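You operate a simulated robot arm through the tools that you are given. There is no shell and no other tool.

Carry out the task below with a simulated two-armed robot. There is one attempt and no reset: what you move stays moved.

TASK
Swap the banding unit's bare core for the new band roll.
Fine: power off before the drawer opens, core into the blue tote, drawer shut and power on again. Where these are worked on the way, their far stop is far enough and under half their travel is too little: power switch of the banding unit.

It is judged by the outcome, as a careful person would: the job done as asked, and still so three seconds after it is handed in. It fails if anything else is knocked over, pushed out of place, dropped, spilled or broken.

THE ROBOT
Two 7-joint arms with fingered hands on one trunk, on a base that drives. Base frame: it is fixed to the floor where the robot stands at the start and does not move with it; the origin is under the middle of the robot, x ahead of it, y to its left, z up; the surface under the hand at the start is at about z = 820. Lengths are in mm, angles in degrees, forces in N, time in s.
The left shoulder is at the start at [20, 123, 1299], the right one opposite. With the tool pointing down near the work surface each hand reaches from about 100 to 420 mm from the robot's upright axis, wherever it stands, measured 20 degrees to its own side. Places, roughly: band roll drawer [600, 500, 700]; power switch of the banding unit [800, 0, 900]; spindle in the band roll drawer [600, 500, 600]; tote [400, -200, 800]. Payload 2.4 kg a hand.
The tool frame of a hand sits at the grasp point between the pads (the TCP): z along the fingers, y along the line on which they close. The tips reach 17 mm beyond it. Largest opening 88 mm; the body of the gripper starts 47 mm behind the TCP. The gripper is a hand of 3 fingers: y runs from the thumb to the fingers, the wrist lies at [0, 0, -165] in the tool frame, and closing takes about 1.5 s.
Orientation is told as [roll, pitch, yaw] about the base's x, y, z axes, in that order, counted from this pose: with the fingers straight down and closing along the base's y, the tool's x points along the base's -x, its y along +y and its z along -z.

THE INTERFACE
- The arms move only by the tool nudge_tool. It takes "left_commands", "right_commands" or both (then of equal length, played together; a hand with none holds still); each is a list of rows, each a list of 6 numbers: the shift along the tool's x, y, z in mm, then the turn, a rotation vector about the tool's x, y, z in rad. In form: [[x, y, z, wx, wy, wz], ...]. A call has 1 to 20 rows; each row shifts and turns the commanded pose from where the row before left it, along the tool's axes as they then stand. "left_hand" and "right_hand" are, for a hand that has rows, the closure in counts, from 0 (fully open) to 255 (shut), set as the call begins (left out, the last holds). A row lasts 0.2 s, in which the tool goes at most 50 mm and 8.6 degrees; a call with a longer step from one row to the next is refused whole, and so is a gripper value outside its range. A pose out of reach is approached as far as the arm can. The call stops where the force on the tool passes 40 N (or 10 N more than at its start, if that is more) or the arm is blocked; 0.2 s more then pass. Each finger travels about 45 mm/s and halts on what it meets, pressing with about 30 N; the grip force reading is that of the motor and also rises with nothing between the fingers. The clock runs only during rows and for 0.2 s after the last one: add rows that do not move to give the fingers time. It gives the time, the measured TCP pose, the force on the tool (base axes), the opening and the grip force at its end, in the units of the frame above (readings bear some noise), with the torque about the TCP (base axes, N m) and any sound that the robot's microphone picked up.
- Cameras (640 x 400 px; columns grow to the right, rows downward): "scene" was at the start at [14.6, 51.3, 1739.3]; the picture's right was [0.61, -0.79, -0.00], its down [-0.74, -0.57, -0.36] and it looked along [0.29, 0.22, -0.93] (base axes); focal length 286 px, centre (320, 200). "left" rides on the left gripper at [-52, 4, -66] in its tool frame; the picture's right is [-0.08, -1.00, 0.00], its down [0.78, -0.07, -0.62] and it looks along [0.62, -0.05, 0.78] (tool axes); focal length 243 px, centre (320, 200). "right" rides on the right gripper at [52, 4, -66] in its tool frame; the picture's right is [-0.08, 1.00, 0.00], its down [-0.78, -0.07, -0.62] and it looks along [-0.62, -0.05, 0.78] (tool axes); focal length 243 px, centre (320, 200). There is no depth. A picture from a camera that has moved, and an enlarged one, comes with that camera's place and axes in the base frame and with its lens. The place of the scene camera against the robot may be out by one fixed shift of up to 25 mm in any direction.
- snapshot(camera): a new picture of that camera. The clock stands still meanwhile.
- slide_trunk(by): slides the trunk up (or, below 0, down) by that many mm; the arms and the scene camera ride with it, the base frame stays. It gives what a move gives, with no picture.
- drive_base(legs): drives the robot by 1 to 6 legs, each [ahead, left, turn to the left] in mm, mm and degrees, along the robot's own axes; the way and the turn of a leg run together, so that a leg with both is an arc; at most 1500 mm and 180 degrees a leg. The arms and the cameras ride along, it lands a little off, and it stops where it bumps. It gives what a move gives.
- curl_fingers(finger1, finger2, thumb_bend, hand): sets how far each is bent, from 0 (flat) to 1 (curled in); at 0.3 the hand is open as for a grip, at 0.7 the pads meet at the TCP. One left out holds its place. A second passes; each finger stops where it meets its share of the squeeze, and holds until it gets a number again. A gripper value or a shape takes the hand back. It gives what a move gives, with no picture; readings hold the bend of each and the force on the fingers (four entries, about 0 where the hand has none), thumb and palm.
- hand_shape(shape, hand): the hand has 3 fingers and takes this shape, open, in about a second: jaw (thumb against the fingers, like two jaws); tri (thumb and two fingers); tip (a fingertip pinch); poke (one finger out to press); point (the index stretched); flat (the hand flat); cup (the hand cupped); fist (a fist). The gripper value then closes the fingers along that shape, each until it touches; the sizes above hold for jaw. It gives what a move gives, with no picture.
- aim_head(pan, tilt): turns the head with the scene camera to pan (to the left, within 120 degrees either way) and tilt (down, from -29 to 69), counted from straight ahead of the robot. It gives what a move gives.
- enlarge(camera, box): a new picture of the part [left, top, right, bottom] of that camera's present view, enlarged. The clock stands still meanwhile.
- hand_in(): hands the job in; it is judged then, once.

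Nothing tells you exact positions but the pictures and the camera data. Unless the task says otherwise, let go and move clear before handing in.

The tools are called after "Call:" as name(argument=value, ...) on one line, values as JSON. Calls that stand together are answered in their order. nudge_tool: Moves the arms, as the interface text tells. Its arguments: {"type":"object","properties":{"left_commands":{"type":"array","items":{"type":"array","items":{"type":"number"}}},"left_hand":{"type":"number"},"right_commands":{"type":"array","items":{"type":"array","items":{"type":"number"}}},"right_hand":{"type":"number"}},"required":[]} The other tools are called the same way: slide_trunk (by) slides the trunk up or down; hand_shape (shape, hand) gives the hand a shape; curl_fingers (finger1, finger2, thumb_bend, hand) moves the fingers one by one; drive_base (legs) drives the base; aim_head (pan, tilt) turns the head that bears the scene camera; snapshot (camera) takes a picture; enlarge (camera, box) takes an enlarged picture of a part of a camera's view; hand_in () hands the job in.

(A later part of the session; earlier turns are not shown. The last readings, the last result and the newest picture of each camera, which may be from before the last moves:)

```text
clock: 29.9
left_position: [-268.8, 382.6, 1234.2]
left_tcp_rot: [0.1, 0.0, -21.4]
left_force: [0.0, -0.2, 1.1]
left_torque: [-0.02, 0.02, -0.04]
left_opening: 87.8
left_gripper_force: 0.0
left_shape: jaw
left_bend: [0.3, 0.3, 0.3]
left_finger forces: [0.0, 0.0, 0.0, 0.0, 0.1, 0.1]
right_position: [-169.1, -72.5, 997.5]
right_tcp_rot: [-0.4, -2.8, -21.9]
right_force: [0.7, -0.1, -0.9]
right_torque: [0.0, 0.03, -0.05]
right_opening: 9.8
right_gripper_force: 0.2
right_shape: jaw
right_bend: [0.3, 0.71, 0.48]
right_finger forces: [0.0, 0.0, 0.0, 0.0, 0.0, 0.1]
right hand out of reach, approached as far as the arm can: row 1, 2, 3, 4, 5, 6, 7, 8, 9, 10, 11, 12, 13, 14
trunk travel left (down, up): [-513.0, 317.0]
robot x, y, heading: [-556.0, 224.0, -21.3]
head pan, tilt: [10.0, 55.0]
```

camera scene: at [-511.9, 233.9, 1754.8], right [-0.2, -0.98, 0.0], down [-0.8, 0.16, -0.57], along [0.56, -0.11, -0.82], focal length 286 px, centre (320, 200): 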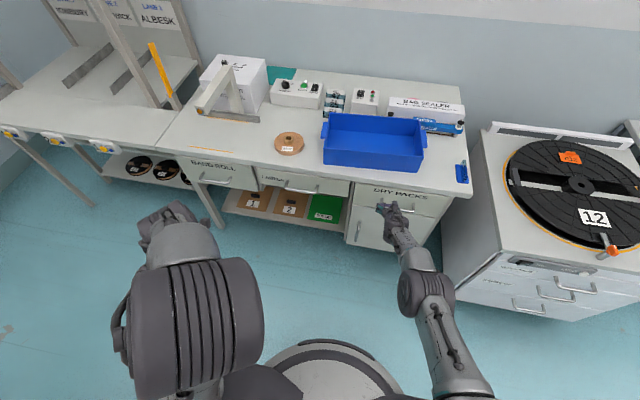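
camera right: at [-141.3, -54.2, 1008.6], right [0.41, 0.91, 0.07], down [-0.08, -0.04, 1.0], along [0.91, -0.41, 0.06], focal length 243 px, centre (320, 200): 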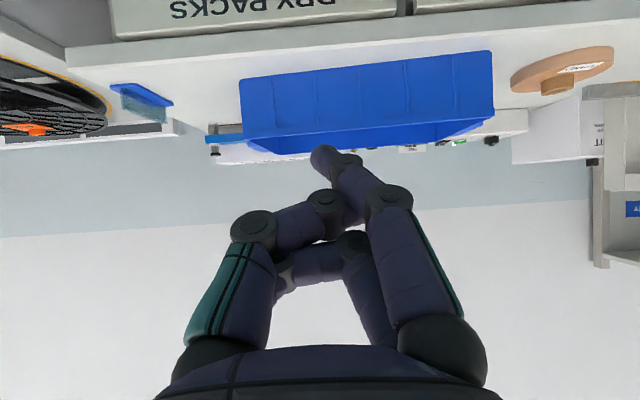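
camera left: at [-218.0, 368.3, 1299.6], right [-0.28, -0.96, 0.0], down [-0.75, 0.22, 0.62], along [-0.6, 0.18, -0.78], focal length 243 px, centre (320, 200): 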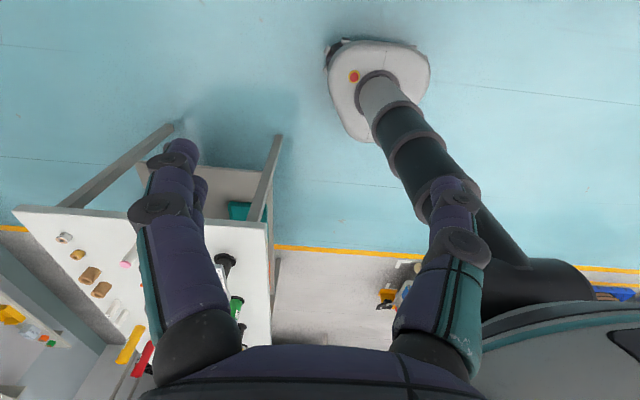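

The right arm ended up somewhere unexpected (flagged out of reach). I look before moving further.

Call:
snapshot(camera="scene")

Call:
snapshot(camera="right")

```text
taken
camera scene: at [-511.5, 234.9, 1754.7], right [-0.2, -0.98, 0.0], down [-0.8, 0.16, -0.57], along [0.56, -0.11, -0.82], focal length 286 px, centre (320, 200)
```

scene: 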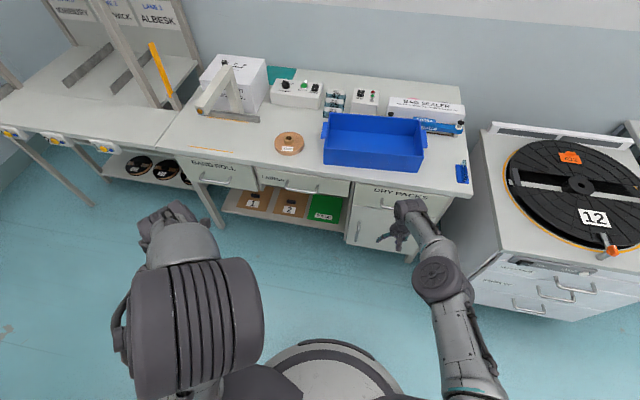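

```text
taken
camera right: at [-218.4, -46.7, 1061.7], right [0.45, 0.89, 0.0], down [0.67, -0.34, 0.66], along [0.59, -0.3, -0.75], focal length 243 px, centre (320, 200)
```

right: 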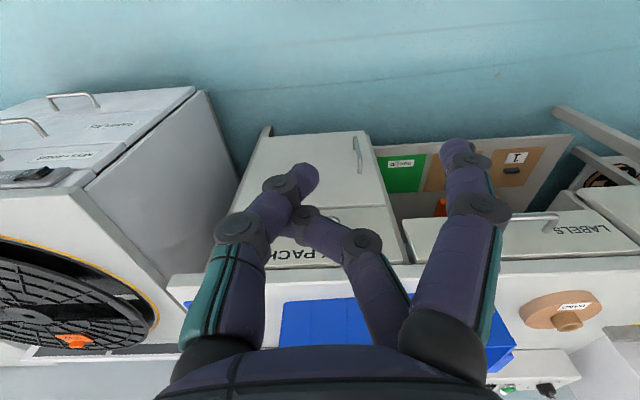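

The right arm is stretched and finger2 is caught against the thumb. I'll free the fingers and then back the arm off gently.

Call:
curl_fingers(hand="right", thumb_bend=0.0)

Call:
curl_fingers(hand="right", finger1=0.2, finger2=0.2)

Call:
hand_shape(hand="right", shape="jaw")

Call:
nudge_tool(right_commands=[[0, 0, 0, 0, 0, 0], [0, 0, 0, 0, 0, 0]])

```text
clock: 30.9
left_position: [-270.1, 382.7, 1234.3]
left_tcp_rot: [0.0, 0.0, -21.3]
left_force: [0.2, 1.0, 0.0]
left_torque: [0.0, -0.01, 0.03]
left_opening: 87.8
left_gripper_force: 0.1
left_shape: jaw
left_bend: [0.3, 0.3, 0.3]
left_finger forces: [0.0, 0.1, 0.0, 0.0, 0.0, 0.1]
right_position: [-169.0, -71.3, 996.8]
right_tcp_rot: [-0.4, -3.0, -21.9]
right_force: [0.0, -0.3, 0.2]
right_torque: [0.01, 0.01, -0.03]
right_opening: 98.0
right_gripper_force: 0.0
right_shape: fingers
right_bend: [0.3, 0.32, 0.0]
right_finger forces: [0.0, 0.0, 0.1, 0.1, 0.1, 0.1]
trunk travel left (down, up): [-513.0, 317.0]
robot x, y, heading: [-553.6, 223.2, -21.5]
head pan, tilt: [10.0, 55.0]
```

```text
clock: 31.9
left_position: [-268.7, 382.0, 1233.4]
left_tcp_rot: [0.1, 0.0, -21.3]
left_force: [-0.5, -0.2, -0.9]
left_torque: [-0.01, 0.01, 0.02]
left_opening: 87.9
left_gripper_force: 0.1
left_shape: jaw
left_bend: [0.3, 0.3, 0.3]
left_finger forces: [0.0, 0.0, 0.0, 0.1, 0.1, 0.0]
right_position: [-169.7, -73.6, 996.5]
right_tcp_rot: [-0.4, -3.0, -21.9]
right_force: [-0.3, 0.6, -0.6]
right_torque: [0.02, -0.03, 0.01]
right_opening: 104.8
right_gripper_force: 0.0
right_shape: fingers
right_bend: [0.2, 0.2, 0.0]
right_finger forces: [0.0, 0.1, 0.0, 0.1, 0.1, 0.0]
trunk travel left (down, up): [-513.0, 317.0]
robot x, y, heading: [-556.5, 224.4, -21.2]
head pan, tilt: [10.0, 55.0]
```

```text
clock: 32.8
left_position: [-269.1, 382.8, 1232.5]
left_tcp_rot: [0.1, -0.1, -21.3]
left_force: [0.0, 0.7, 0.9]
left_torque: [0.0, 0.01, 0.01]
left_opening: 88.0
left_gripper_force: 0.0
left_shape: jaw
left_bend: [0.3, 0.3, 0.3]
left_finger forces: [0.0, 0.0, 0.0, 0.0, 0.1, 0.0]
right_position: [-169.9, -73.0, 997.8]
right_tcp_rot: [-0.4, -3.0, -21.9]
right_force: [0.7, 0.7, 0.3]
right_torque: [0.0, -0.02, 0.02]
right_opening: 87.9
right_gripper_force: 0.1
right_shape: jaw
right_bend: [0.3, 0.3, 0.3]
right_finger forces: [0.0, 0.0, 0.0, 0.1, 0.0, 0.0]
trunk travel left (down, up): [-513.0, 317.0]
robot x, y, heading: [-555.5, 222.4, -21.2]
head pan, tilt: [10.0, 55.0]
```

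```text
clock: 33.4
left_position: [-270.4, 382.9, 1232.9]
left_tcp_rot: [0.0, -0.1, -21.3]
left_force: [-0.7, 0.1, 0.2]
left_torque: [0.05, 0.01, 0.02]
left_opening: 87.8
left_gripper_force: 0.0
left_shape: jaw
left_bend: [0.3, 0.3, 0.3]
left_finger forces: [0.0, 0.0, 0.1, 0.0, 0.1, 0.0]
right_position: [-169.5, -73.4, 997.1]
right_tcp_rot: [-0.4, -3.0, -22.0]
right_force: [0.0, -0.2, 0.9]
right_torque: [0.01, 0.0, 0.02]
right_opening: 88.1
right_gripper_force: 0.0
right_shape: jaw
right_bend: [0.3, 0.3, 0.3]
right_finger forces: [0.0, 0.0, 0.0, 0.0, 0.0, 0.1]
trunk travel left (down, up): [-513.0, 317.0]
robot x, y, heading: [-556.8, 223.8, -21.3]
head pan, tilt: [10.0, 55.0]
```

Call:
nudge_tool(right_commands=[[20, 0, -25, 0, 0, 0], [20, 0, -25, 0, 0, 0], [20, 0, -25, 0, 0, 0]])

```text
clock: 34.2
left_position: [-270.5, 382.5, 1234.7]
left_tcp_rot: [-0.1, -0.1, -21.3]
left_force: [-1.0, -0.3, 0.5]
left_torque: [0.01, 0.0, -0.04]
left_opening: 87.7
left_gripper_force: 0.1
left_shape: jaw
left_bend: [0.3, 0.3, 0.3]
left_finger forces: [0.1, 0.1, 0.0, 0.0, 0.0, 0.0]
right_position: [-229.0, -49.2, 1068.2]
right_tcp_rot: [-0.4, -3.0, -22.1]
right_force: [0.5, 0.5, -0.1]
right_torque: [-0.01, -0.01, 0.0]
right_opening: 88.0
right_gripper_force: 0.0
right_shape: jaw
right_bend: [0.3, 0.3, 0.3]
right_finger forces: [0.1, 0.1, 0.1, 0.0, 0.0, 0.0]
trunk travel left (down, up): [-513.0, 317.0]
robot x, y, heading: [-556.3, 224.2, -21.3]
head pan, tilt: [10.0, 55.0]
```

Arm follows again. Now stowing it to the right side, high.

Call:
nudge_tool(right_commands=[[24, -18, -23, 0, 0, 0], [24, -18, -23, 0, 0, 0], [24, -18, -23, 0, 0, 0], [24, -18, -23, 0, 0, 0], [24, -18, -23, 0, 0, 0], [24, -18, -23, 0, 0, 0], [24, -18, -23, 0, 0, 0], [24, -18, -23, 0, 0, 0], [24, -18, -23, 0, 0, 0], [24, -18, -23, 0, 0, 0]])

Call:
snapshot(camera="scene")

```text
clock: 36.4
left_position: [-269.7, 382.8, 1233.9]
left_tcp_rot: [0.0, 0.0, -21.3]
left_force: [-0.9, -0.2, 0.2]
left_torque: [0.01, -0.05, 0.04]
left_opening: 87.7
left_gripper_force: 0.1
left_shape: jaw
left_bend: [0.3, 0.3, 0.3]
left_finger forces: [0.0, 0.1, 0.0, 0.0, 0.0, 0.0]
right_position: [-493.3, -96.5, 1281.4]
right_tcp_rot: [-0.4, -3.0, -22.0]
right_force: [0.2, -0.2, 0.2]
right_torque: [-0.01, -0.02, -0.01]
right_opening: 87.7
right_gripper_force: 0.1
right_shape: jaw
right_bend: [0.3, 0.3, 0.3]
right_finger forces: [0.0, 0.0, 0.0, 0.0, 0.1, 0.0]
right hand out of reach, approached as far as the arm can: row 6, 9, 10
trunk travel left (down, up): [-513.0, 317.0]
robot x, y, heading: [-553.9, 226.2, -21.3]
head pan, tilt: [10.0, 55.0]
```

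```text
taken
camera scene: at [-512.1, 234.6, 1754.8], right [-0.2, -0.98, 0.0], down [-0.8, 0.16, -0.57], along [0.56, -0.11, -0.82], focal length 286 px, centre (320, 200)
```

scene: 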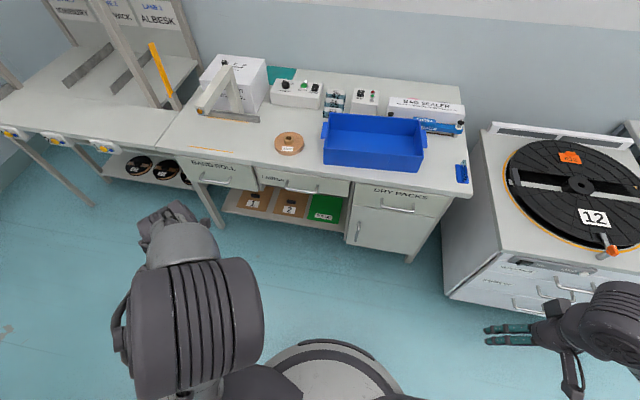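

Right arm is stowed. Now I prepare the left hand: poke shape, tilted forward about 57° with a slight roll.

Call:
hand_shape(hand="left", shape="poke")

Call:
nudge_tool(left_commands=[[0, 0, 0, 0, -0.14, 0], [0, 0, 0, 0, -0.14, 0], [0, 0, 0, 0, -0.14, 0], [0, 0, 0, 0, -0.14, 0], [0, 0, 0, 0, -0.14, 0], [0, 0, 0, 0, -0.14, 0], [0, 0, 0, 0, -0.14, 0], [0, 0, 0, 0, 0, 0.14], [0, 0, 0, 0, 0, 0.14]])

Call:
snapshot(camera="left")

```text
clock: 37.3
left_position: [-269.5, 382.9, 1232.3]
left_tcp_rot: [0.0, 0.0, -21.3]
left_force: [0.7, -0.5, 0.3]
left_torque: [0.01, 0.03, 0.01]
left_opening: 0.0
left_gripper_force: 0.0
left_shape: poke
left_bend: [1.0, 1.0, 0.45]
left_finger forces: [0.1, 0.1, 0.1, 0.0, 0.1, 0.0]
right_position: [-491.6, -95.6, 1280.5]
right_tcp_rot: [-0.4, -3.0, -21.9]
right_force: [0.3, 0.9, 0.4]
right_torque: [0.02, 0.01, 0.02]
right_opening: 88.0
right_gripper_force: 0.1
right_shape: jaw
right_bend: [0.3, 0.3, 0.3]
right_finger forces: [0.0, 0.0, 0.1, 0.0, 0.0, 0.0]
trunk travel left (down, up): [-513.0, 317.0]
robot x, y, heading: [-552.2, 228.7, -21.2]
head pan, tilt: [10.0, 55.0]
```

```text
clock: 39.3
left_position: [-173.7, 412.8, 1272.6]
left_tcp_rot: [22.5, -52.9, -48.7]
left_force: [-0.6, -0.5, 0.0]
left_torque: [0.01, 0.02, 0.01]
left_opening: 0.1
left_gripper_force: 0.0
left_shape: poke
left_bend: [1.0, 1.0, 0.45]
left_finger forces: [0.1, 0.0, 0.0, 0.0, 0.0, 0.0]
left hand out of reach, approached as far as the arm can: row 1, 2, 3, 4, 5, 6, 7
right_position: [-492.2, -96.4, 1281.0]
right_tcp_rot: [-0.3, -3.0, -21.9]
right_force: [0.4, 0.6, -0.3]
right_torque: [-0.02, -0.05, 0.03]
right_opening: 87.8
right_gripper_force: 0.0
right_shape: jaw
right_bend: [0.3, 0.3, 0.3]
right_finger forces: [0.1, 0.0, 0.0, 0.1, 0.0, 0.0]
trunk travel left (down, up): [-513.0, 317.0]
robot x, y, heading: [-552.8, 224.7, -21.7]
head pan, tilt: [10.0, 55.0]
```

```text
taken
camera left: at [-200.8, 412.8, 1351.5], right [-0.46, -0.87, -0.16], down [-0.82, 0.49, -0.29], along [0.33, 0.0, -0.94], focal length 243 px, centre (320, 200)
```

left: 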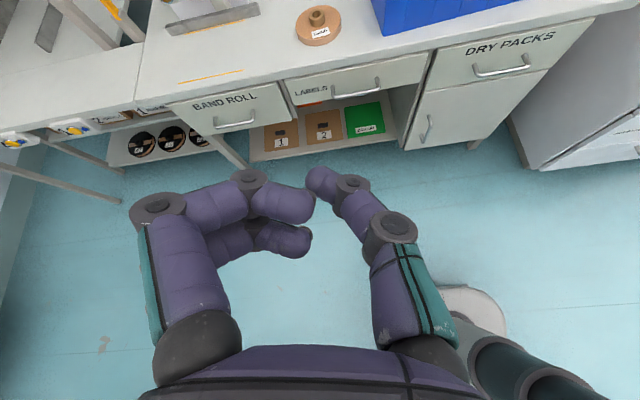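

Orientation is already as wished (tilt 56°, roll 16°); only the position drifted. Moving the hand to in front of the left shoulder.

Call:
nudge_tool(left_commands=[[0, 0, 0, 0, 0, 0], [-15.6, -28.6, 22.4, 0, 0, 0], [-15.6, -28.6, 22.4, 0, 0, 0], [-15.6, -28.6, 22.4, 0, 0, 0], [-15.6, -28.6, 22.4, 0, 0, 0], [-15.6, -28.6, 22.4, 0, 0, 0], [-15.6, -28.6, 22.4, 0, 0, 0]])

Call:
snapshot(camera="left")

```text
clock: 40.9
left_position: [-110.2, 191.3, 1237.8]
left_tcp_rot: [21.9, -52.7, -48.5]
left_force: [0.3, 0.0, -0.4]
left_torque: [-0.01, 0.0, -0.03]
left_opening: 0.0
left_gripper_force: 0.0
left_shape: poke
left_bend: [1.0, 1.0, 0.45]
left_finger forces: [0.0, 0.0, 0.0, 0.0, 0.0, 0.0]
left hand out of reach, approached as far as the arm can: row 2, 7
right_position: [-491.6, -96.6, 1280.7]
right_tcp_rot: [-0.4, -3.0, -21.8]
right_force: [-0.6, -0.2, 0.2]
right_torque: [-0.02, -0.01, 0.0]
right_opening: 88.0
right_gripper_force: 0.0
right_shape: jaw
right_bend: [0.3, 0.3, 0.3]
right_finger forces: [0.0, 0.0, 0.0, 0.1, 0.0, 0.0]
trunk travel left (down, up): [-513.0, 317.0]
robot x, y, heading: [-555.7, 221.9, -21.2]
head pan, tilt: [10.0, 55.0]
```

```text
taken
camera left: at [-134.8, 191.9, 1316.9], right [-0.46, -0.87, -0.16], down [-0.82, 0.49, -0.29], along [0.33, 0.0, -0.94], focal length 243 px, centre (320, 200)
```

left: 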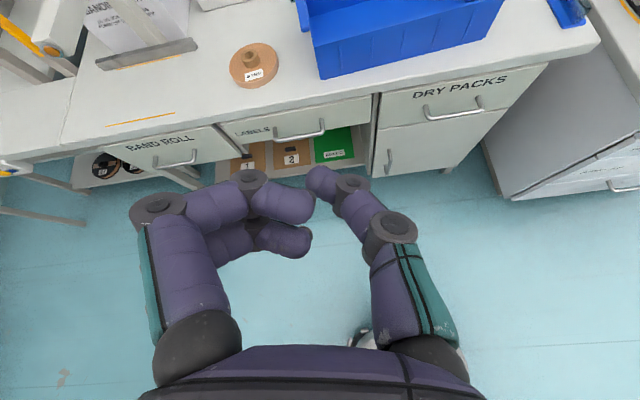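

Now I lower the trunk so the shoulders are near 1065 and drive to a staging point in front of the bench, turned slightly right.

Call:
slide_trunk(by=-230)

Call:
drive_base(legs=[[409, 290, 0], [0, 0, -16.5]])

Call:
aim_head(pan=10, tilt=50)

Call:
snapshot(camera="scene")

Call:
snapshot(camera="left")

Call:
snapshot(camera="right")

```text
clock: 43.3
left_position: [-107.6, 192.1, 1006.5]
left_tcp_rot: [22.1, -52.8, -48.6]
left_force: [-0.4, 0.8, -0.4]
left_torque: [0.0, 0.02, 0.0]
left_opening: 0.0
left_gripper_force: 0.0
left_shape: poke
left_bend: [1.0, 1.0, 0.45]
left_finger forces: [0.0, 0.0, 0.0, 0.1, 0.0, 0.0]
right_position: [-492.3, -94.5, 1051.8]
right_tcp_rot: [-0.4, -3.0, -21.8]
right_force: [-0.4, -0.6, 0.4]
right_torque: [-0.01, 0.01, 0.03]
right_opening: 88.1
right_gripper_force: 0.1
right_shape: jaw
right_bend: [0.3, 0.3, 0.3]
right_finger forces: [0.0, 0.1, 0.0, 0.0, 0.0, 0.0]
trunk travel left (down, up): [-283.0, 547.0]
robot x, y, heading: [-552.5, 223.7, -21.1]
head pan, tilt: [10.0, 55.0]
```

```text
clock: 47.2
left_position: [350.0, 186.1, 1008.4]
left_tcp_rot: [22.0, -52.7, -64.8]
left_force: [0.0, -0.7, 0.1]
left_torque: [-0.02, 0.01, 0.04]
left_opening: 0.2
left_gripper_force: 0.1
left_shape: poke
left_bend: [1.0, 1.0, 0.45]
left_finger forces: [0.0, 0.0, 0.0, 0.1, 0.0, 0.0]
right_position: [-101.4, 18.0, 1049.7]
right_tcp_rot: [-0.4, -2.9, -38.4]
right_force: [0.4, -0.5, 0.0]
right_torque: [-0.01, -0.01, -0.01]
right_opening: 88.0
right_gripper_force: 0.1
right_shape: jaw
right_bend: [0.3, 0.3, 0.3]
right_finger forces: [0.1, 0.0, 0.1, 0.0, 0.0, 0.0]
trunk travel left (down, up): [-283.0, 547.0]
robot x, y, heading: [-69.7, 340.0, -37.8]
head pan, tilt: [10.0, 55.0]
```

```text
clock: 47.9
left_position: [350.4, 185.8, 1008.2]
left_tcp_rot: [22.0, -52.8, -64.8]
left_force: [0.0, -0.7, -0.4]
left_torque: [0.0, 0.01, -0.02]
left_opening: 0.0
left_gripper_force: 0.1
left_shape: poke
left_bend: [1.0, 1.0, 0.45]
left_finger forces: [0.0, 0.0, 0.0, 0.1, 0.1, 0.1]
right_position: [-100.2, 18.3, 1051.4]
right_tcp_rot: [-0.5, -3.0, -38.3]
right_force: [0.5, 0.1, -0.7]
right_torque: [-0.02, 0.02, -0.01]
right_opening: 88.0
right_gripper_force: 0.1
right_shape: jaw
right_bend: [0.3, 0.3, 0.3]
right_finger forces: [0.0, 0.1, 0.1, 0.0, 0.0, 0.1]
trunk travel left (down, up): [-283.0, 547.0]
robot x, y, heading: [-70.1, 342.3, -37.8]
head pan, tilt: [10.0, 50.0]
```

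```text
taken
camera scene: at [-26.2, 335.8, 1531.2], right [-0.47, -0.89, 0.0], down [-0.68, 0.36, -0.64], along [0.57, -0.3, -0.77], focal length 286 px, centre (320, 200)
```

scene: 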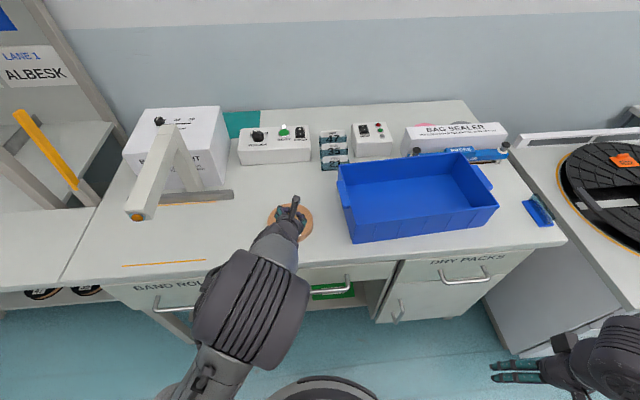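

```text
taken
camera left: at [324.2, 194.2, 1087.3], right [-0.69, -0.71, -0.16], down [-0.65, 0.7, -0.29], along [0.31, -0.1, -0.94], focal length 243 px, centre (320, 200)
```

left: 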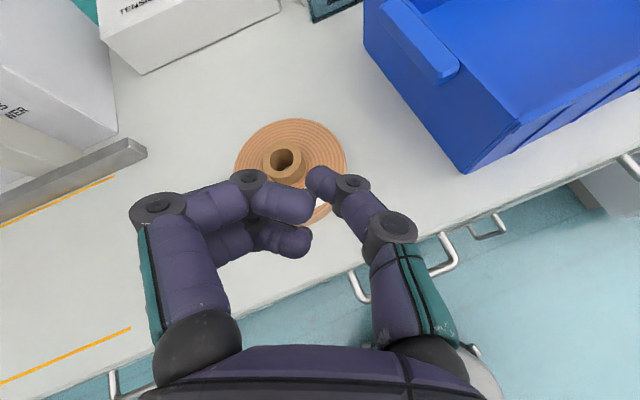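

```text
taken
camera right: at [-139.9, 56.7, 1114.7], right [0.68, 0.73, 0.0], down [0.55, -0.51, 0.66], along [0.48, -0.45, -0.75], focal length 243 px, centre (320, 200)
```

right: 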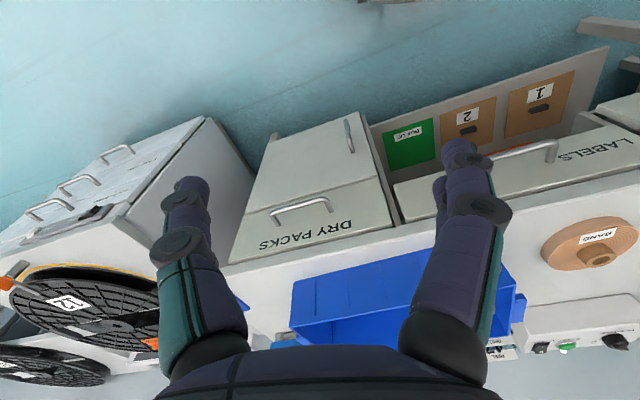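

Staged properly at bench-depth -198. I drive nearer in steps, checking clearance to the LABELS handle.

Call:
drive_base(legs=[[191, 51, 0]])

Call:
snapshot(camera="left")

Call:
snapshot(camera="right")

Call:
snapshot(camera="scene")

```text
clock: 49.5
left_position: [534.2, 110.2, 1007.0]
left_tcp_rot: [21.8, -52.9, -64.8]
left_force: [-0.2, -0.1, -0.6]
left_torque: [-0.05, 0.01, 0.02]
left_opening: 0.0
left_gripper_force: 0.0
left_shape: poke
left_bend: [1.0, 1.0, 0.45]
left_finger forces: [0.1, 0.0, 0.0, 0.0, 0.0, 0.1]
right_position: [85.1, -59.9, 1051.1]
right_tcp_rot: [-0.4, -2.9, -38.1]
right_force: [0.6, 0.2, 0.3]
right_torque: [0.01, -0.03, 0.02]
right_opening: 88.3
right_gripper_force: 0.2
right_shape: jaw
right_bend: [0.3, 0.3, 0.3]
right_finger forces: [0.0, 0.0, 0.1, 0.0, 0.0, 0.1]
trunk travel left (down, up): [-283.0, 547.0]
robot x, y, heading: [110.8, 265.1, -37.9]
head pan, tilt: [10.0, 50.0]
```

```text
taken
camera left: at [509.5, 118.9, 1087.0], right [-0.69, -0.71, -0.16], down [-0.66, 0.7, -0.29], along [0.31, -0.09, -0.94], focal length 243 px, centre (320, 200)
```

left: 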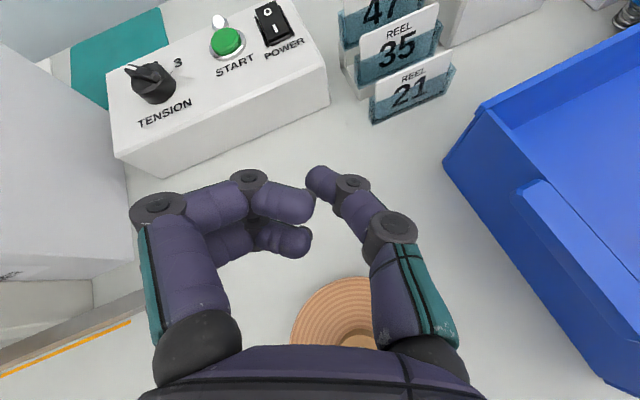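

```text
taken
camera right: at [45.9, -20.1, 1114.6], right [0.68, 0.73, 0.0], down [0.55, -0.51, 0.66], along [0.48, -0.45, -0.75], focal length 243 px, centre (320, 200)
```

right: 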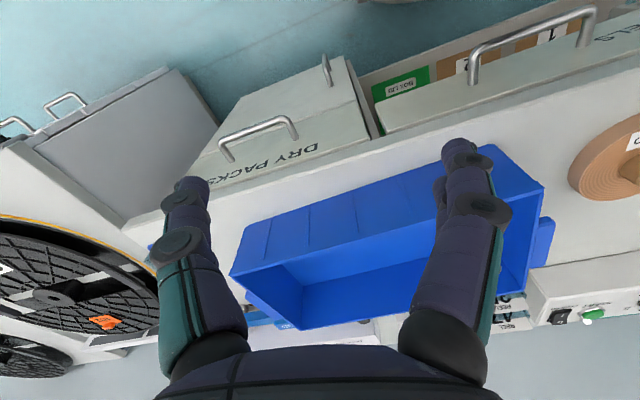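

```text
taken
camera scene: at [159.0, 259.2, 1531.2], right [-0.46, -0.89, 0.0], down [-0.68, 0.35, -0.64], along [0.57, -0.3, -0.77], focal length 286 px, centre (320, 200)
```

scene: 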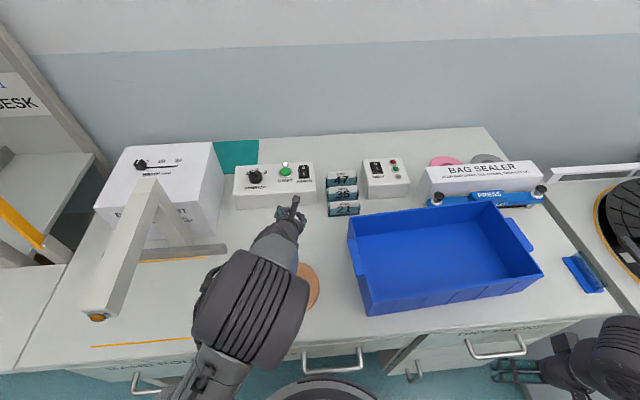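

Switch measured near (771, -12, 888). I'll turn a bit more right (brings left shoulder forward), lower the trunk slightly and creep to axis depth ~78 mm.

Call:
drive_base(legs=[[0, 0, -7]])

Call:
slide_trunk(by=-45)

Call:
drive_base(legs=[[45, 18, 0]])

Call:
snapshot(camera="right")

Call:
snapshot(camera="left")

```text
clock: 50.5
left_position: [512.9, 60.1, 1007.4]
left_tcp_rot: [21.9, -52.9, -71.8]
left_force: [-0.6, 0.2, -0.4]
left_torque: [0.04, -0.01, 0.02]
left_opening: 0.0
left_gripper_force: 0.1
left_shape: poke
left_bend: [1.0, 1.0, 0.45]
left_finger forces: [0.0, 0.1, 0.2, 0.1, 0.1, 0.0]
right_position: [44.7, -51.8, 1050.3]
right_tcp_rot: [-0.4, -3.0, -45.2]
right_force: [0.7, -0.2, -0.2]
right_torque: [0.0, -0.02, 0.0]
right_opening: 87.9
right_gripper_force: 0.0
right_shape: jaw
right_bend: [0.3, 0.3, 0.3]
right_finger forces: [0.1, 0.0, 0.0, 0.1, 0.0, 0.1]
trunk travel left (down, up): [-283.0, 547.0]
robot x, y, heading: [113.5, 265.9, -44.7]
head pan, tilt: [10.0, 50.0]
```

```text
clock: 51.3
left_position: [512.0, 60.2, 964.0]
left_tcp_rot: [22.0, -52.8, -71.9]
left_force: [0.0, -0.3, 0.0]
left_torque: [0.0, 0.01, 0.02]
left_opening: 0.0
left_gripper_force: 0.1
left_shape: poke
left_bend: [1.0, 1.0, 0.45]
left_finger forces: [0.0, 0.0, 0.0, 0.0, 0.0, 0.1]
right_position: [44.8, -51.2, 1004.6]
right_tcp_rot: [-0.4, -3.1, -45.2]
right_force: [0.3, 0.3, 0.6]
right_torque: [0.0, 0.0, 0.0]
right_opening: 87.9
right_gripper_force: 0.1
right_shape: jaw
right_bend: [0.3, 0.3, 0.3]
right_finger forces: [0.0, 0.0, 0.0, 0.1, 0.1, 0.0]
trunk travel left (down, up): [-238.0, 592.0]
robot x, y, heading: [114.5, 266.0, -44.5]
head pan, tilt: [10.0, 50.0]
```

```text
clock: 52.2
left_position: [556.4, 41.8, 961.9]
left_tcp_rot: [21.9, -52.7, -71.7]
left_force: [-0.3, 0.2, 0.2]
left_torque: [0.0, 0.01, 0.03]
left_opening: 0.1
left_gripper_force: 0.1
left_shape: poke
left_bend: [1.0, 1.0, 0.45]
left_finger forces: [0.0, 0.0, 0.0, 0.0, 0.0, 0.0]
right_position: [88.8, -70.7, 1005.8]
right_tcp_rot: [-0.4, -2.9, -45.3]
right_force: [0.3, -0.4, 0.4]
right_torque: [0.03, -0.01, 0.02]
right_opening: 87.9
right_gripper_force: 0.1
right_shape: jaw
right_bend: [0.3, 0.3, 0.3]
right_finger forces: [0.0, 0.1, 0.1, 0.0, 0.1, 0.0]
trunk travel left (down, up): [-238.0, 592.0]
robot x, y, heading: [159.9, 248.1, -44.6]
head pan, tilt: [10.0, 50.0]
```

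```text
taken
camera right: at [55.5, -27.6, 1069.7], right [0.77, 0.64, 0.0], down [0.48, -0.57, 0.66], along [0.42, -0.51, -0.75], focal length 243 px, centre (320, 200)
```

right: 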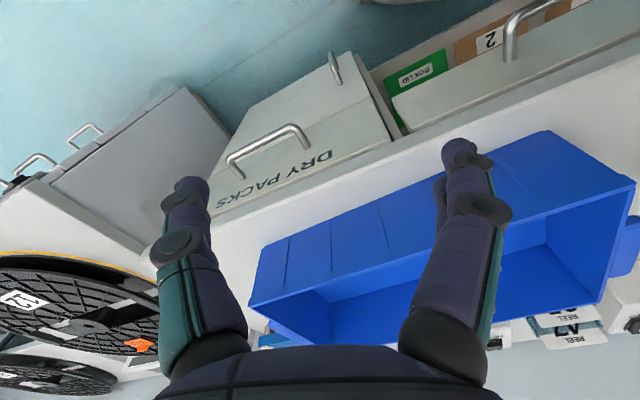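

```text
taken
camera left: at [532.7, 53.6, 1042.0], right [-0.77, -0.62, -0.16], down [-0.56, 0.77, -0.29], along [0.3, -0.13, -0.94], focal length 243 px, centre (320, 200)
```

left: 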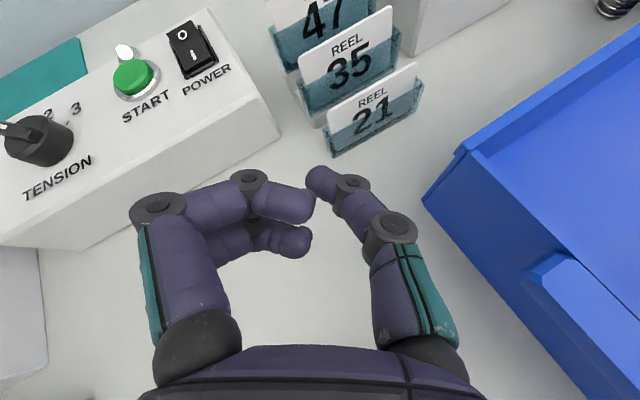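

Clearances look fine; the switch sits at about (772, -10, 888). Creep the last 28 mm.

Call:
drive_base(legs=[[27, 10, 0]])

Call:
snapshot(camera="left")

```text
clock: 53.1
left_position: [583.8, 30.3, 962.8]
left_tcp_rot: [21.8, -52.8, -71.7]
left_force: [-1.4, 1.0, 0.4]
left_torque: [-0.03, 0.01, 0.03]
left_opening: 0.0
left_gripper_force: 0.0
left_shape: poke
left_bend: [1.0, 1.0, 0.45]
left_finger forces: [0.1, 0.0, 0.0, 0.0, 0.0, 0.1]
right_position: [116.5, -83.6, 1004.3]
right_tcp_rot: [-0.5, -2.9, -45.1]
right_force: [-0.1, -0.1, 0.3]
right_torque: [0.01, 0.03, -0.01]
right_opening: 88.1
right_gripper_force: 0.1
right_shape: jaw
right_bend: [0.3, 0.3, 0.3]
right_finger forces: [0.1, 0.0, 0.0, 0.0, 0.1, 0.0]
trunk travel left (down, up): [-238.0, 592.0]
robot x, y, heading: [185.5, 234.9, -44.5]
head pan, tilt: [10.0, 50.0]
```

```text
taken
camera left: at [559.2, 41.6, 1042.0], right [-0.77, -0.62, -0.16], down [-0.56, 0.77, -0.29], along [0.3, -0.13, -0.94], focal length 243 px, centre (320, 200)
```

left: 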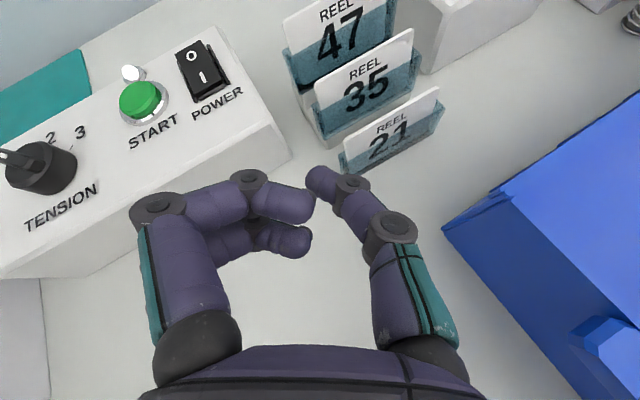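

Axis now at depth 79. I extend the left hand horizontally to above the O-end of the POWER rocker, staying high.

Call:
nudge_tool(left_commands=[[-7.6, 24.1, 28.3, 0, 0, 0], [-7.6, 24.1, 28.3, 0, 0, 0], [-7.6, 24.1, 28.3, 0, 0, 0], [-7.6, 24.1, 28.3, 0, 0, 0], [-7.6, 24.1, 28.3, 0, 0, 0]])

Call:
snapshot(camera="left")

Call:
snapshot(camera="scene")

```text
clock: 54.3
left_position: [768.4, -5.2, 939.6]
left_tcp_rot: [21.9, -52.8, -71.7]
left_force: [0.7, 0.8, 0.5]
left_torque: [-0.01, -0.04, -0.03]
left_opening: 0.0
left_gripper_force: 0.1
left_shape: poke
left_bend: [1.0, 1.0, 0.45]
left_finger forces: [0.1, 0.0, 0.0, 0.0, 0.0, 0.0]
right_position: [115.6, -82.5, 1005.8]
right_tcp_rot: [-0.5, -3.0, -45.2]
right_force: [0.6, 0.5, 0.6]
right_torque: [0.01, 0.0, 0.0]
right_opening: 87.9
right_gripper_force: 0.0
right_shape: jaw
right_bend: [0.3, 0.3, 0.3]
right_finger forces: [0.1, 0.0, 0.0, 0.0, 0.0, 0.0]
trunk travel left (down, up): [-238.0, 592.0]
robot x, y, heading: [187.6, 236.3, -44.6]
head pan, tilt: [10.0, 50.0]
```

```text
taken
camera left: at [745.1, 6.9, 1019.7], right [-0.77, -0.62, -0.16], down [-0.57, 0.77, -0.29], along [0.3, -0.13, -0.94], focal length 243 px, centre (320, 200)
```

left: 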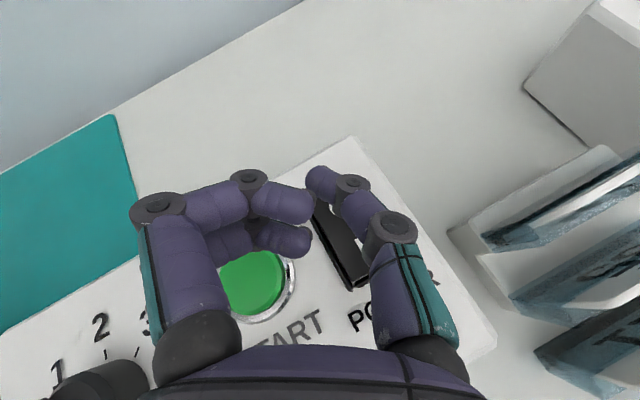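

```text
taken
camera scene: at [225.5, 222.4, 1486.2], right [-0.57, -0.82, 0.0], down [-0.63, 0.44, -0.64], along [0.53, -0.36, -0.77], focal length 286 px, centre (320, 200)
```

scene: 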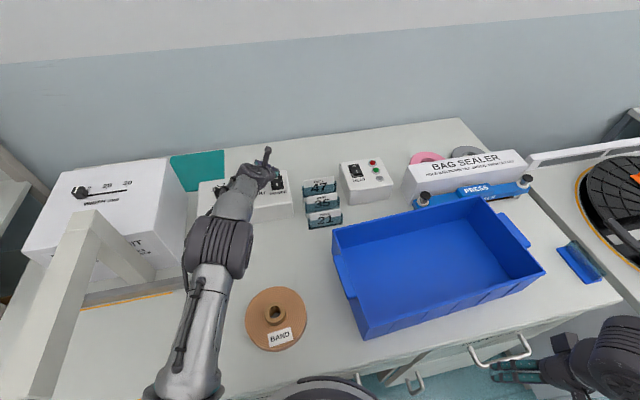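

The rocker is now visible under the thumb. Zooming in to see exactly where the thumb would land.

Call:
enlarge(camera="left", box=[220, 120, 460, 320])

Call:
enlarge(camera="scene", box=[190, 130, 310, 220])

```text
2.00 times, centred on (340, 220) of left
camera zoom: at [745.1, 6.9, 1019.7], right [-0.77, -0.62, -0.16], down [-0.57, 0.77, -0.29], along [0.3, -0.13, -0.94], focal length 485 px, centre (280, 160)
```

zoom: 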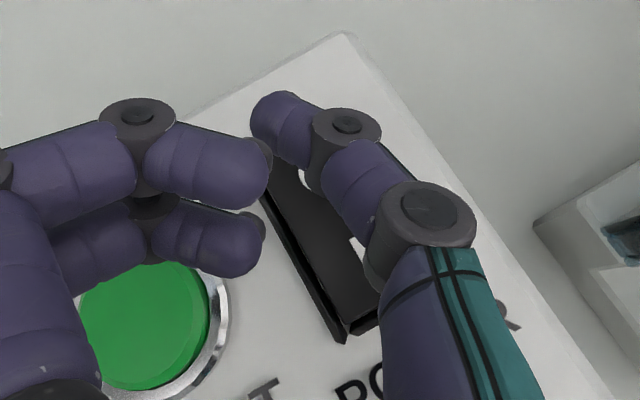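

```text
4.44 times, centred on (250, 175) of scene
camera zoom: at [225.5, 222.4, 1486.2], right [-0.57, -0.82, 0.0], down [-0.63, 0.44, -0.64], along [0.53, -0.36, -0.77], focal length 1272 px, centre (631, 311)
```

zoom: 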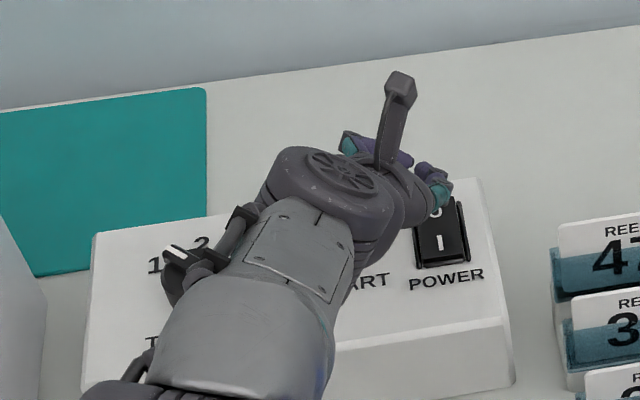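

The thumb is directly above the O mark. Lowering straight down, then small steps until contact.

Call:
nudge_tool(left_commands=[[9.6, -0.6, 3.9, 0, 0, 0], [8, -2.3, 5.6, 0, 0, 0], [6.4, -1.8, 4.5, 0, 0, 0], [3.2, -0.9, 2.2, 0, 0, 0], [3.2, -0.9, 2.2, 0, 0, 0]])

Call:
enlarge(camera="left", box=[220, 120, 460, 320])

Call:
enlarge(camera="scene", box=[190, 130, 310, 220])

```text
clock: 55.5
left_position: [767.0, -3.1, 909.2]
left_tcp_rot: [22.5, -53.2, -72.1]
left_force: [-0.7, -3.6, 19.1]
left_torque: [-0.2, -0.08, -0.01]
left_opening: 0.0
left_gripper_force: 0.1
left_shape: poke
left_bend: [1.0, 1.0, 0.46]
left_finger forces: [0.0, 0.0, 0.1, 0.1, 19.9, 0.0]
right_position: [113.3, -81.6, 1006.1]
right_tcp_rot: [-0.3, -3.0, -45.3]
right_force: [0.1, -0.1, 0.4]
right_torque: [0.0, 0.02, -0.02]
right_opening: 87.8
right_gripper_force: 0.1
right_shape: jaw
right_bend: [0.3, 0.3, 0.3]
right_finger forces: [0.0, 0.0, 0.0, 0.1, 0.1, 0.0]
trunk travel left (down, up): [-238.0, 592.0]
robot x, y, heading: [185.5, 236.4, -44.6]
head pan, tilt: [10.0, 50.0]
```

```text
2.00 times, centred on (340, 220) of left
camera zoom: at [742.8, 8.9, 988.6], right [-0.77, -0.62, -0.16], down [-0.56, 0.77, -0.3], along [0.31, -0.14, -0.94], focal length 485 px, centre (280, 160)
```

zoom: 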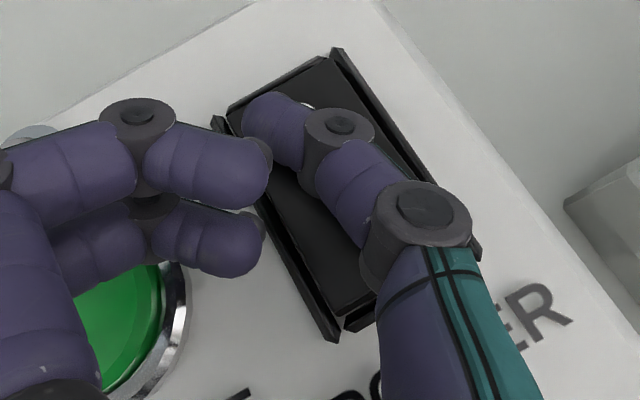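

```text
4.44 times, centred on (250, 175) of scene
camera zoom: at [223.4, 223.6, 1486.6], right [-0.57, -0.82, 0.0], down [-0.63, 0.43, -0.64], along [0.53, -0.36, -0.77], focal length 1272 px, centre (631, 311)
```

zoom: 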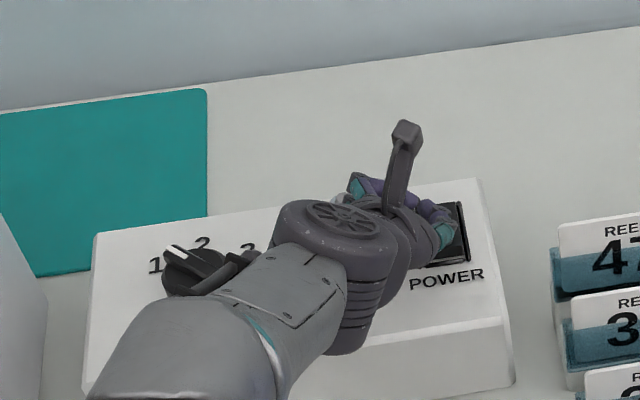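

Contact at ~19 N on the O side. Pressing further in small steps.

Call:
nudge_tool(left_commands=[[1.6, -0.5, 1.1, 0, 0, 0], [1.6, -0.5, 1.1, 0, 0, 0], [1.6, -0.5, 1.1, 0, 0, 0], [1.6, -0.5, 1.1, 0, 0, 0]])

Call:
enlarge(camera="left", box=[220, 120, 460, 320])

```text
clock: 56.1
left_position: [768.8, -5.2, 908.6]
left_tcp_rot: [22.8, -53.7, -72.5]
left_force: [1.6, -1.8, 12.3]
left_torque: [-0.09, -0.05, 0.01]
left_opening: 0.1
left_gripper_force: 0.0
left_shape: poke
left_bend: [1.0, 1.0, 0.46]
left_finger forces: [0.0, 0.0, 0.0, 0.1, 12.4, 0.0]
right_position: [114.0, -82.1, 1004.6]
right_tcp_rot: [-0.5, -3.0, -45.3]
right_force: [0.6, -0.4, -0.5]
right_torque: [-0.04, -0.01, -0.01]
right_opening: 88.0
right_gripper_force: 0.1
right_shape: jaw
right_bend: [0.3, 0.3, 0.3]
right_finger forces: [0.1, 0.0, 0.0, 0.1, 0.0, 0.0]
trunk travel left (down, up): [-238.0, 592.0]
robot x, y, heading: [187.7, 233.0, -44.5]
head pan, tilt: [10.0, 50.0]
stopped in row 3 (left hand): the force on the tool passed its limit at 41 N (the readings are from after the stop); the commanded pose is now the measured one
```

```text
2.00 times, centred on (340, 220) of left
camera zoom: at [743.3, 7.9, 987.9], right [-0.77, -0.62, -0.16], down [-0.56, 0.77, -0.3], along [0.31, -0.14, -0.94], focal length 485 px, centre (280, 160)
```

zoom: 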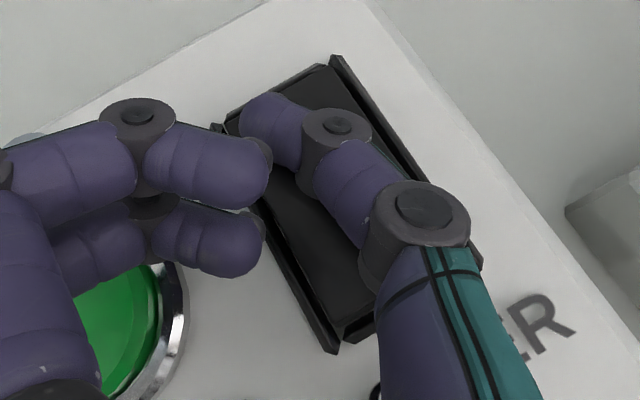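

Hit 41 N. I lift off and check whether the rocker flipped and the lamp went out.

Call:
nudge_tool(left_commands=[[-16, 4.5, -11.2, 0, 0, 0], [-16, 4.5, -11.2, 0, 0, 0]])

Call:
enlarge(camera="left", box=[120, 120, 460, 330])

Call:
enlarge(camera="scene", box=[190, 130, 310, 220])

```text
clock: 56.7
left_position: [767.2, -4.0, 945.9]
left_tcp_rot: [22.4, -53.3, -72.2]
left_force: [-0.8, -1.5, -0.2]
left_torque: [0.0, 0.02, -0.03]
left_opening: 0.0
left_gripper_force: 0.1
left_shape: poke
left_bend: [1.0, 1.0, 0.45]
left_finger forces: [0.1, 0.1, 0.0, 0.0, 0.0, 0.0]
right_position: [116.4, -82.6, 1005.4]
right_tcp_rot: [-0.4, -3.0, -45.4]
right_force: [0.0, -0.8, 0.7]
right_torque: [0.01, -0.02, -0.01]
right_opening: 88.0
right_gripper_force: 0.0
right_shape: jaw
right_bend: [0.3, 0.3, 0.3]
right_finger forces: [0.0, 0.0, 0.0, 0.0, 0.0, 0.0]
trunk travel left (down, up): [-238.0, 592.0]
robot x, y, heading: [184.9, 234.0, -44.7]
head pan, tilt: [10.0, 50.0]
```

```text
1.88 times, centred on (290, 225) of left
camera zoom: at [743.0, 8.6, 1025.5], right [-0.77, -0.62, -0.16], down [-0.56, 0.77, -0.3], along [0.31, -0.14, -0.94], focal length 457 px, centre (376, 153)
```

zoom: 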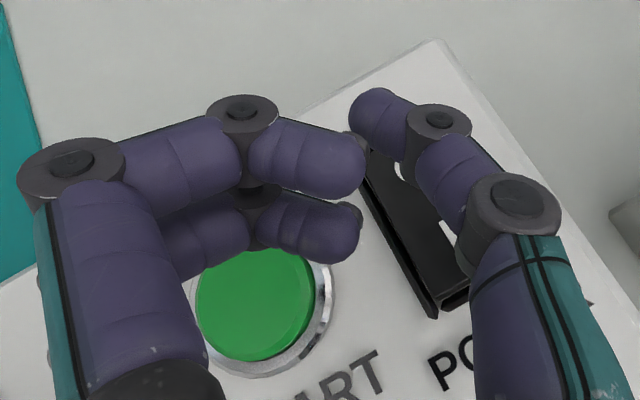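

```text
4.44 times, centred on (250, 175) of scene
camera zoom: at [225.7, 222.9, 1486.2], right [-0.57, -0.82, 0.0], down [-0.63, 0.44, -0.64], along [0.53, -0.36, -0.77], focal length 1272 px, centre (631, 311)
```

zoom: 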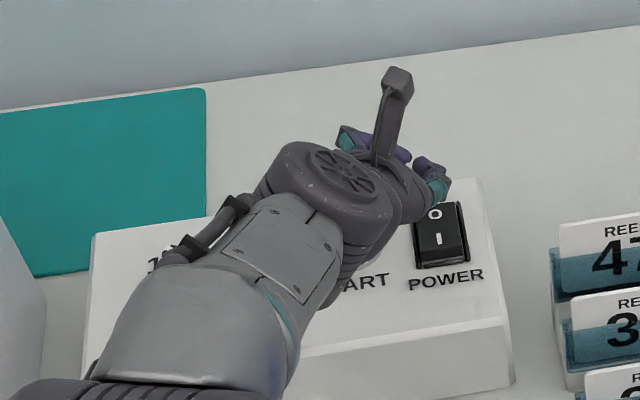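

I retract the hand to view the switch and lamp unobstructed.

Call:
nudge_tool(left_commands=[[7.6, -24.1, -28.3, 0, 0, 0], [7.6, -24.1, -28.3, 0, 0, 0], [7.6, -24.1, -28.3, 0, 0, 0], [7.6, -24.1, -28.3, 0, 0, 0]])

Call:
enlarge(camera="left", box=[80, 0, 320, 170])

Call:
enlarge(camera="scene", box=[190, 130, 310, 220])

```text
clock: 57.7
left_position: [619.3, 25.6, 961.7]
left_tcp_rot: [22.5, -53.3, -72.3]
left_force: [0.0, -0.3, 0.7]
left_torque: [0.04, -0.03, -0.01]
left_opening: 0.4
left_gripper_force: 0.0
left_shape: poke
left_bend: [1.0, 1.0, 0.45]
left_finger forces: [0.0, 0.0, 0.0, 0.0, 0.1, 0.0]
right_position: [115.7, -82.4, 1004.5]
right_tcp_rot: [-0.3, -3.0, -45.4]
right_force: [-0.6, -1.3, 0.5]
right_torque: [0.0, 0.01, 0.04]
right_opening: 88.2
right_gripper_force: 0.0
right_shape: jaw
right_bend: [0.3, 0.3, 0.3]
right_finger forces: [0.0, 0.0, 0.1, 0.0, 0.1, 0.0]
trunk travel left (down, up): [-238.0, 592.0]
robot x, y, heading: [186.8, 234.7, -44.4]
head pan, tilt: [10.0, 50.0]
```

```text
2.35 times, centred on (200, 85) of left
camera zoom: at [595.4, 37.1, 1040.4], right [-0.77, -0.62, -0.16], down [-0.56, 0.77, -0.3], along [0.31, -0.14, -0.94], focal length 571 px, centre (602, 471)
```

zoom: 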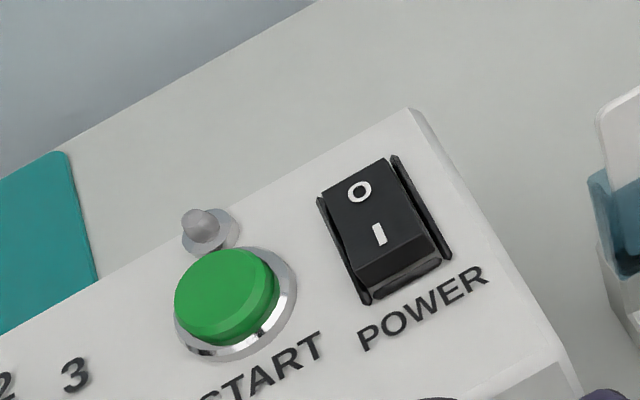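

```text
4.44 times, centred on (250, 175) of scene
camera zoom: at [225.3, 223.0, 1486.3], right [-0.57, -0.82, 0.0], down [-0.63, 0.44, -0.64], along [0.53, -0.37, -0.77], focal length 1272 px, centre (631, 311)
```

zoom: 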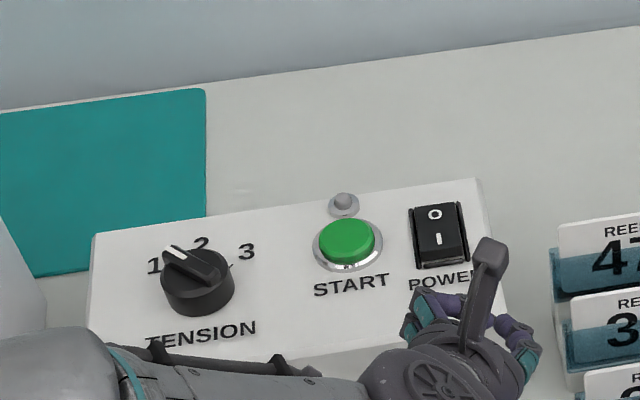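

Lamp is dark and the I-end is raised: the unit is powered off. Now I back away from the bench, square up and shift left in front of the BAND ROLL drawer.

Call:
drive_base(legs=[[-315, -125, 0], [0, 0, 21.5], [0, 255, 0]])

Call:
aim_head(pan=0, tilt=50)

Call:
snapshot(camera="scene")

Call:
snapshot(camera="left")

```text
clock: 62.5
left_position: [453.0, 571.7, 960.0]
left_tcp_rot: [22.3, -53.3, -50.2]
left_force: [-0.4, 0.0, -0.4]
left_torque: [0.03, 0.01, 0.0]
left_opening: 0.2
left_gripper_force: 0.0
left_shape: poke
left_bend: [1.0, 1.0, 0.45]
left_finger forces: [0.0, 0.0, 0.0, 0.0, 0.0, 0.1]
right_position: [25.6, 281.9, 1005.6]
right_tcp_rot: [-0.3, -2.9, -23.3]
right_force: [-0.5, 0.1, -0.7]
right_torque: [0.0, 0.0, 0.01]
right_opening: 88.0
right_gripper_force: 0.1
right_shape: jaw
right_bend: [0.3, 0.3, 0.3]
right_finger forces: [0.0, 0.0, 0.0, 0.0, 0.0, 0.1]
trunk travel left (down, up): [-238.0, 592.0]
robot x, y, heading: [-28.8, 603.9, -22.8]
head pan, tilt: [10.0, 50.0]
```

```text
clock: 63.2
left_position: [453.3, 571.6, 960.9]
left_tcp_rot: [22.4, -53.3, -50.2]
left_force: [-0.8, 0.9, -0.1]
left_torque: [-0.03, 0.02, -0.04]
left_opening: 0.1
left_gripper_force: 0.0
left_shape: poke
left_bend: [1.0, 1.0, 0.45]
left_finger forces: [0.0, 0.0, 0.1, 0.1, 0.0, 0.0]
right_position: [24.8, 282.7, 1005.3]
right_tcp_rot: [-0.4, -3.0, -23.3]
right_force: [0.2, -0.1, 0.3]
right_torque: [-0.01, 0.03, -0.02]
right_opening: 88.1
right_gripper_force: 0.1
right_shape: jaw
right_bend: [0.3, 0.3, 0.3]
right_finger forces: [0.1, 0.1, 0.0, 0.0, 0.0, 0.0]
trunk travel left (down, up): [-238.0, 592.0]
robot x, y, heading: [-30.4, 605.3, -22.6]
head pan, tilt: [0.0, 50.0]
```

```text
taken
camera scene: at [13.8, 599.0, 1486.3], right [-0.38, -0.92, 0.0], down [-0.71, 0.29, -0.64], along [0.59, -0.25, -0.77], focal length 286 px, centre (320, 200)
```

scene: 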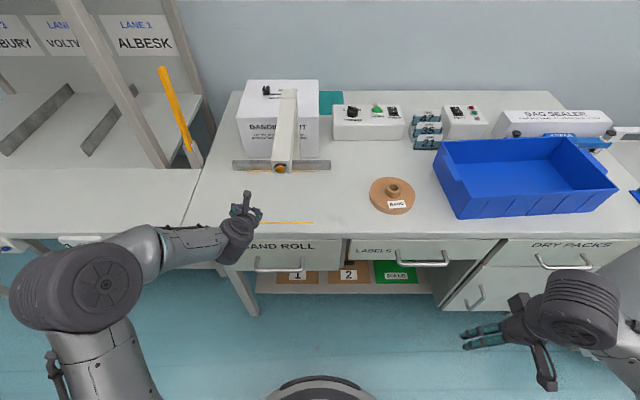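

```text
taken
camera left: at [425.7, 572.7, 1040.2], right [-0.48, -0.86, -0.16], down [-0.81, 0.51, -0.3], along [0.34, -0.01, -0.94], focal length 243 px, centre (320, 200)
```

left: 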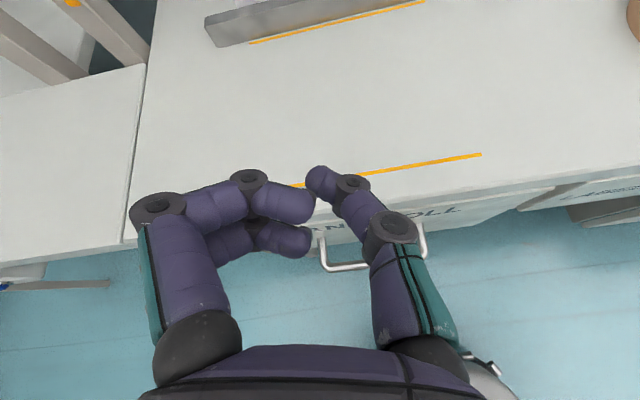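

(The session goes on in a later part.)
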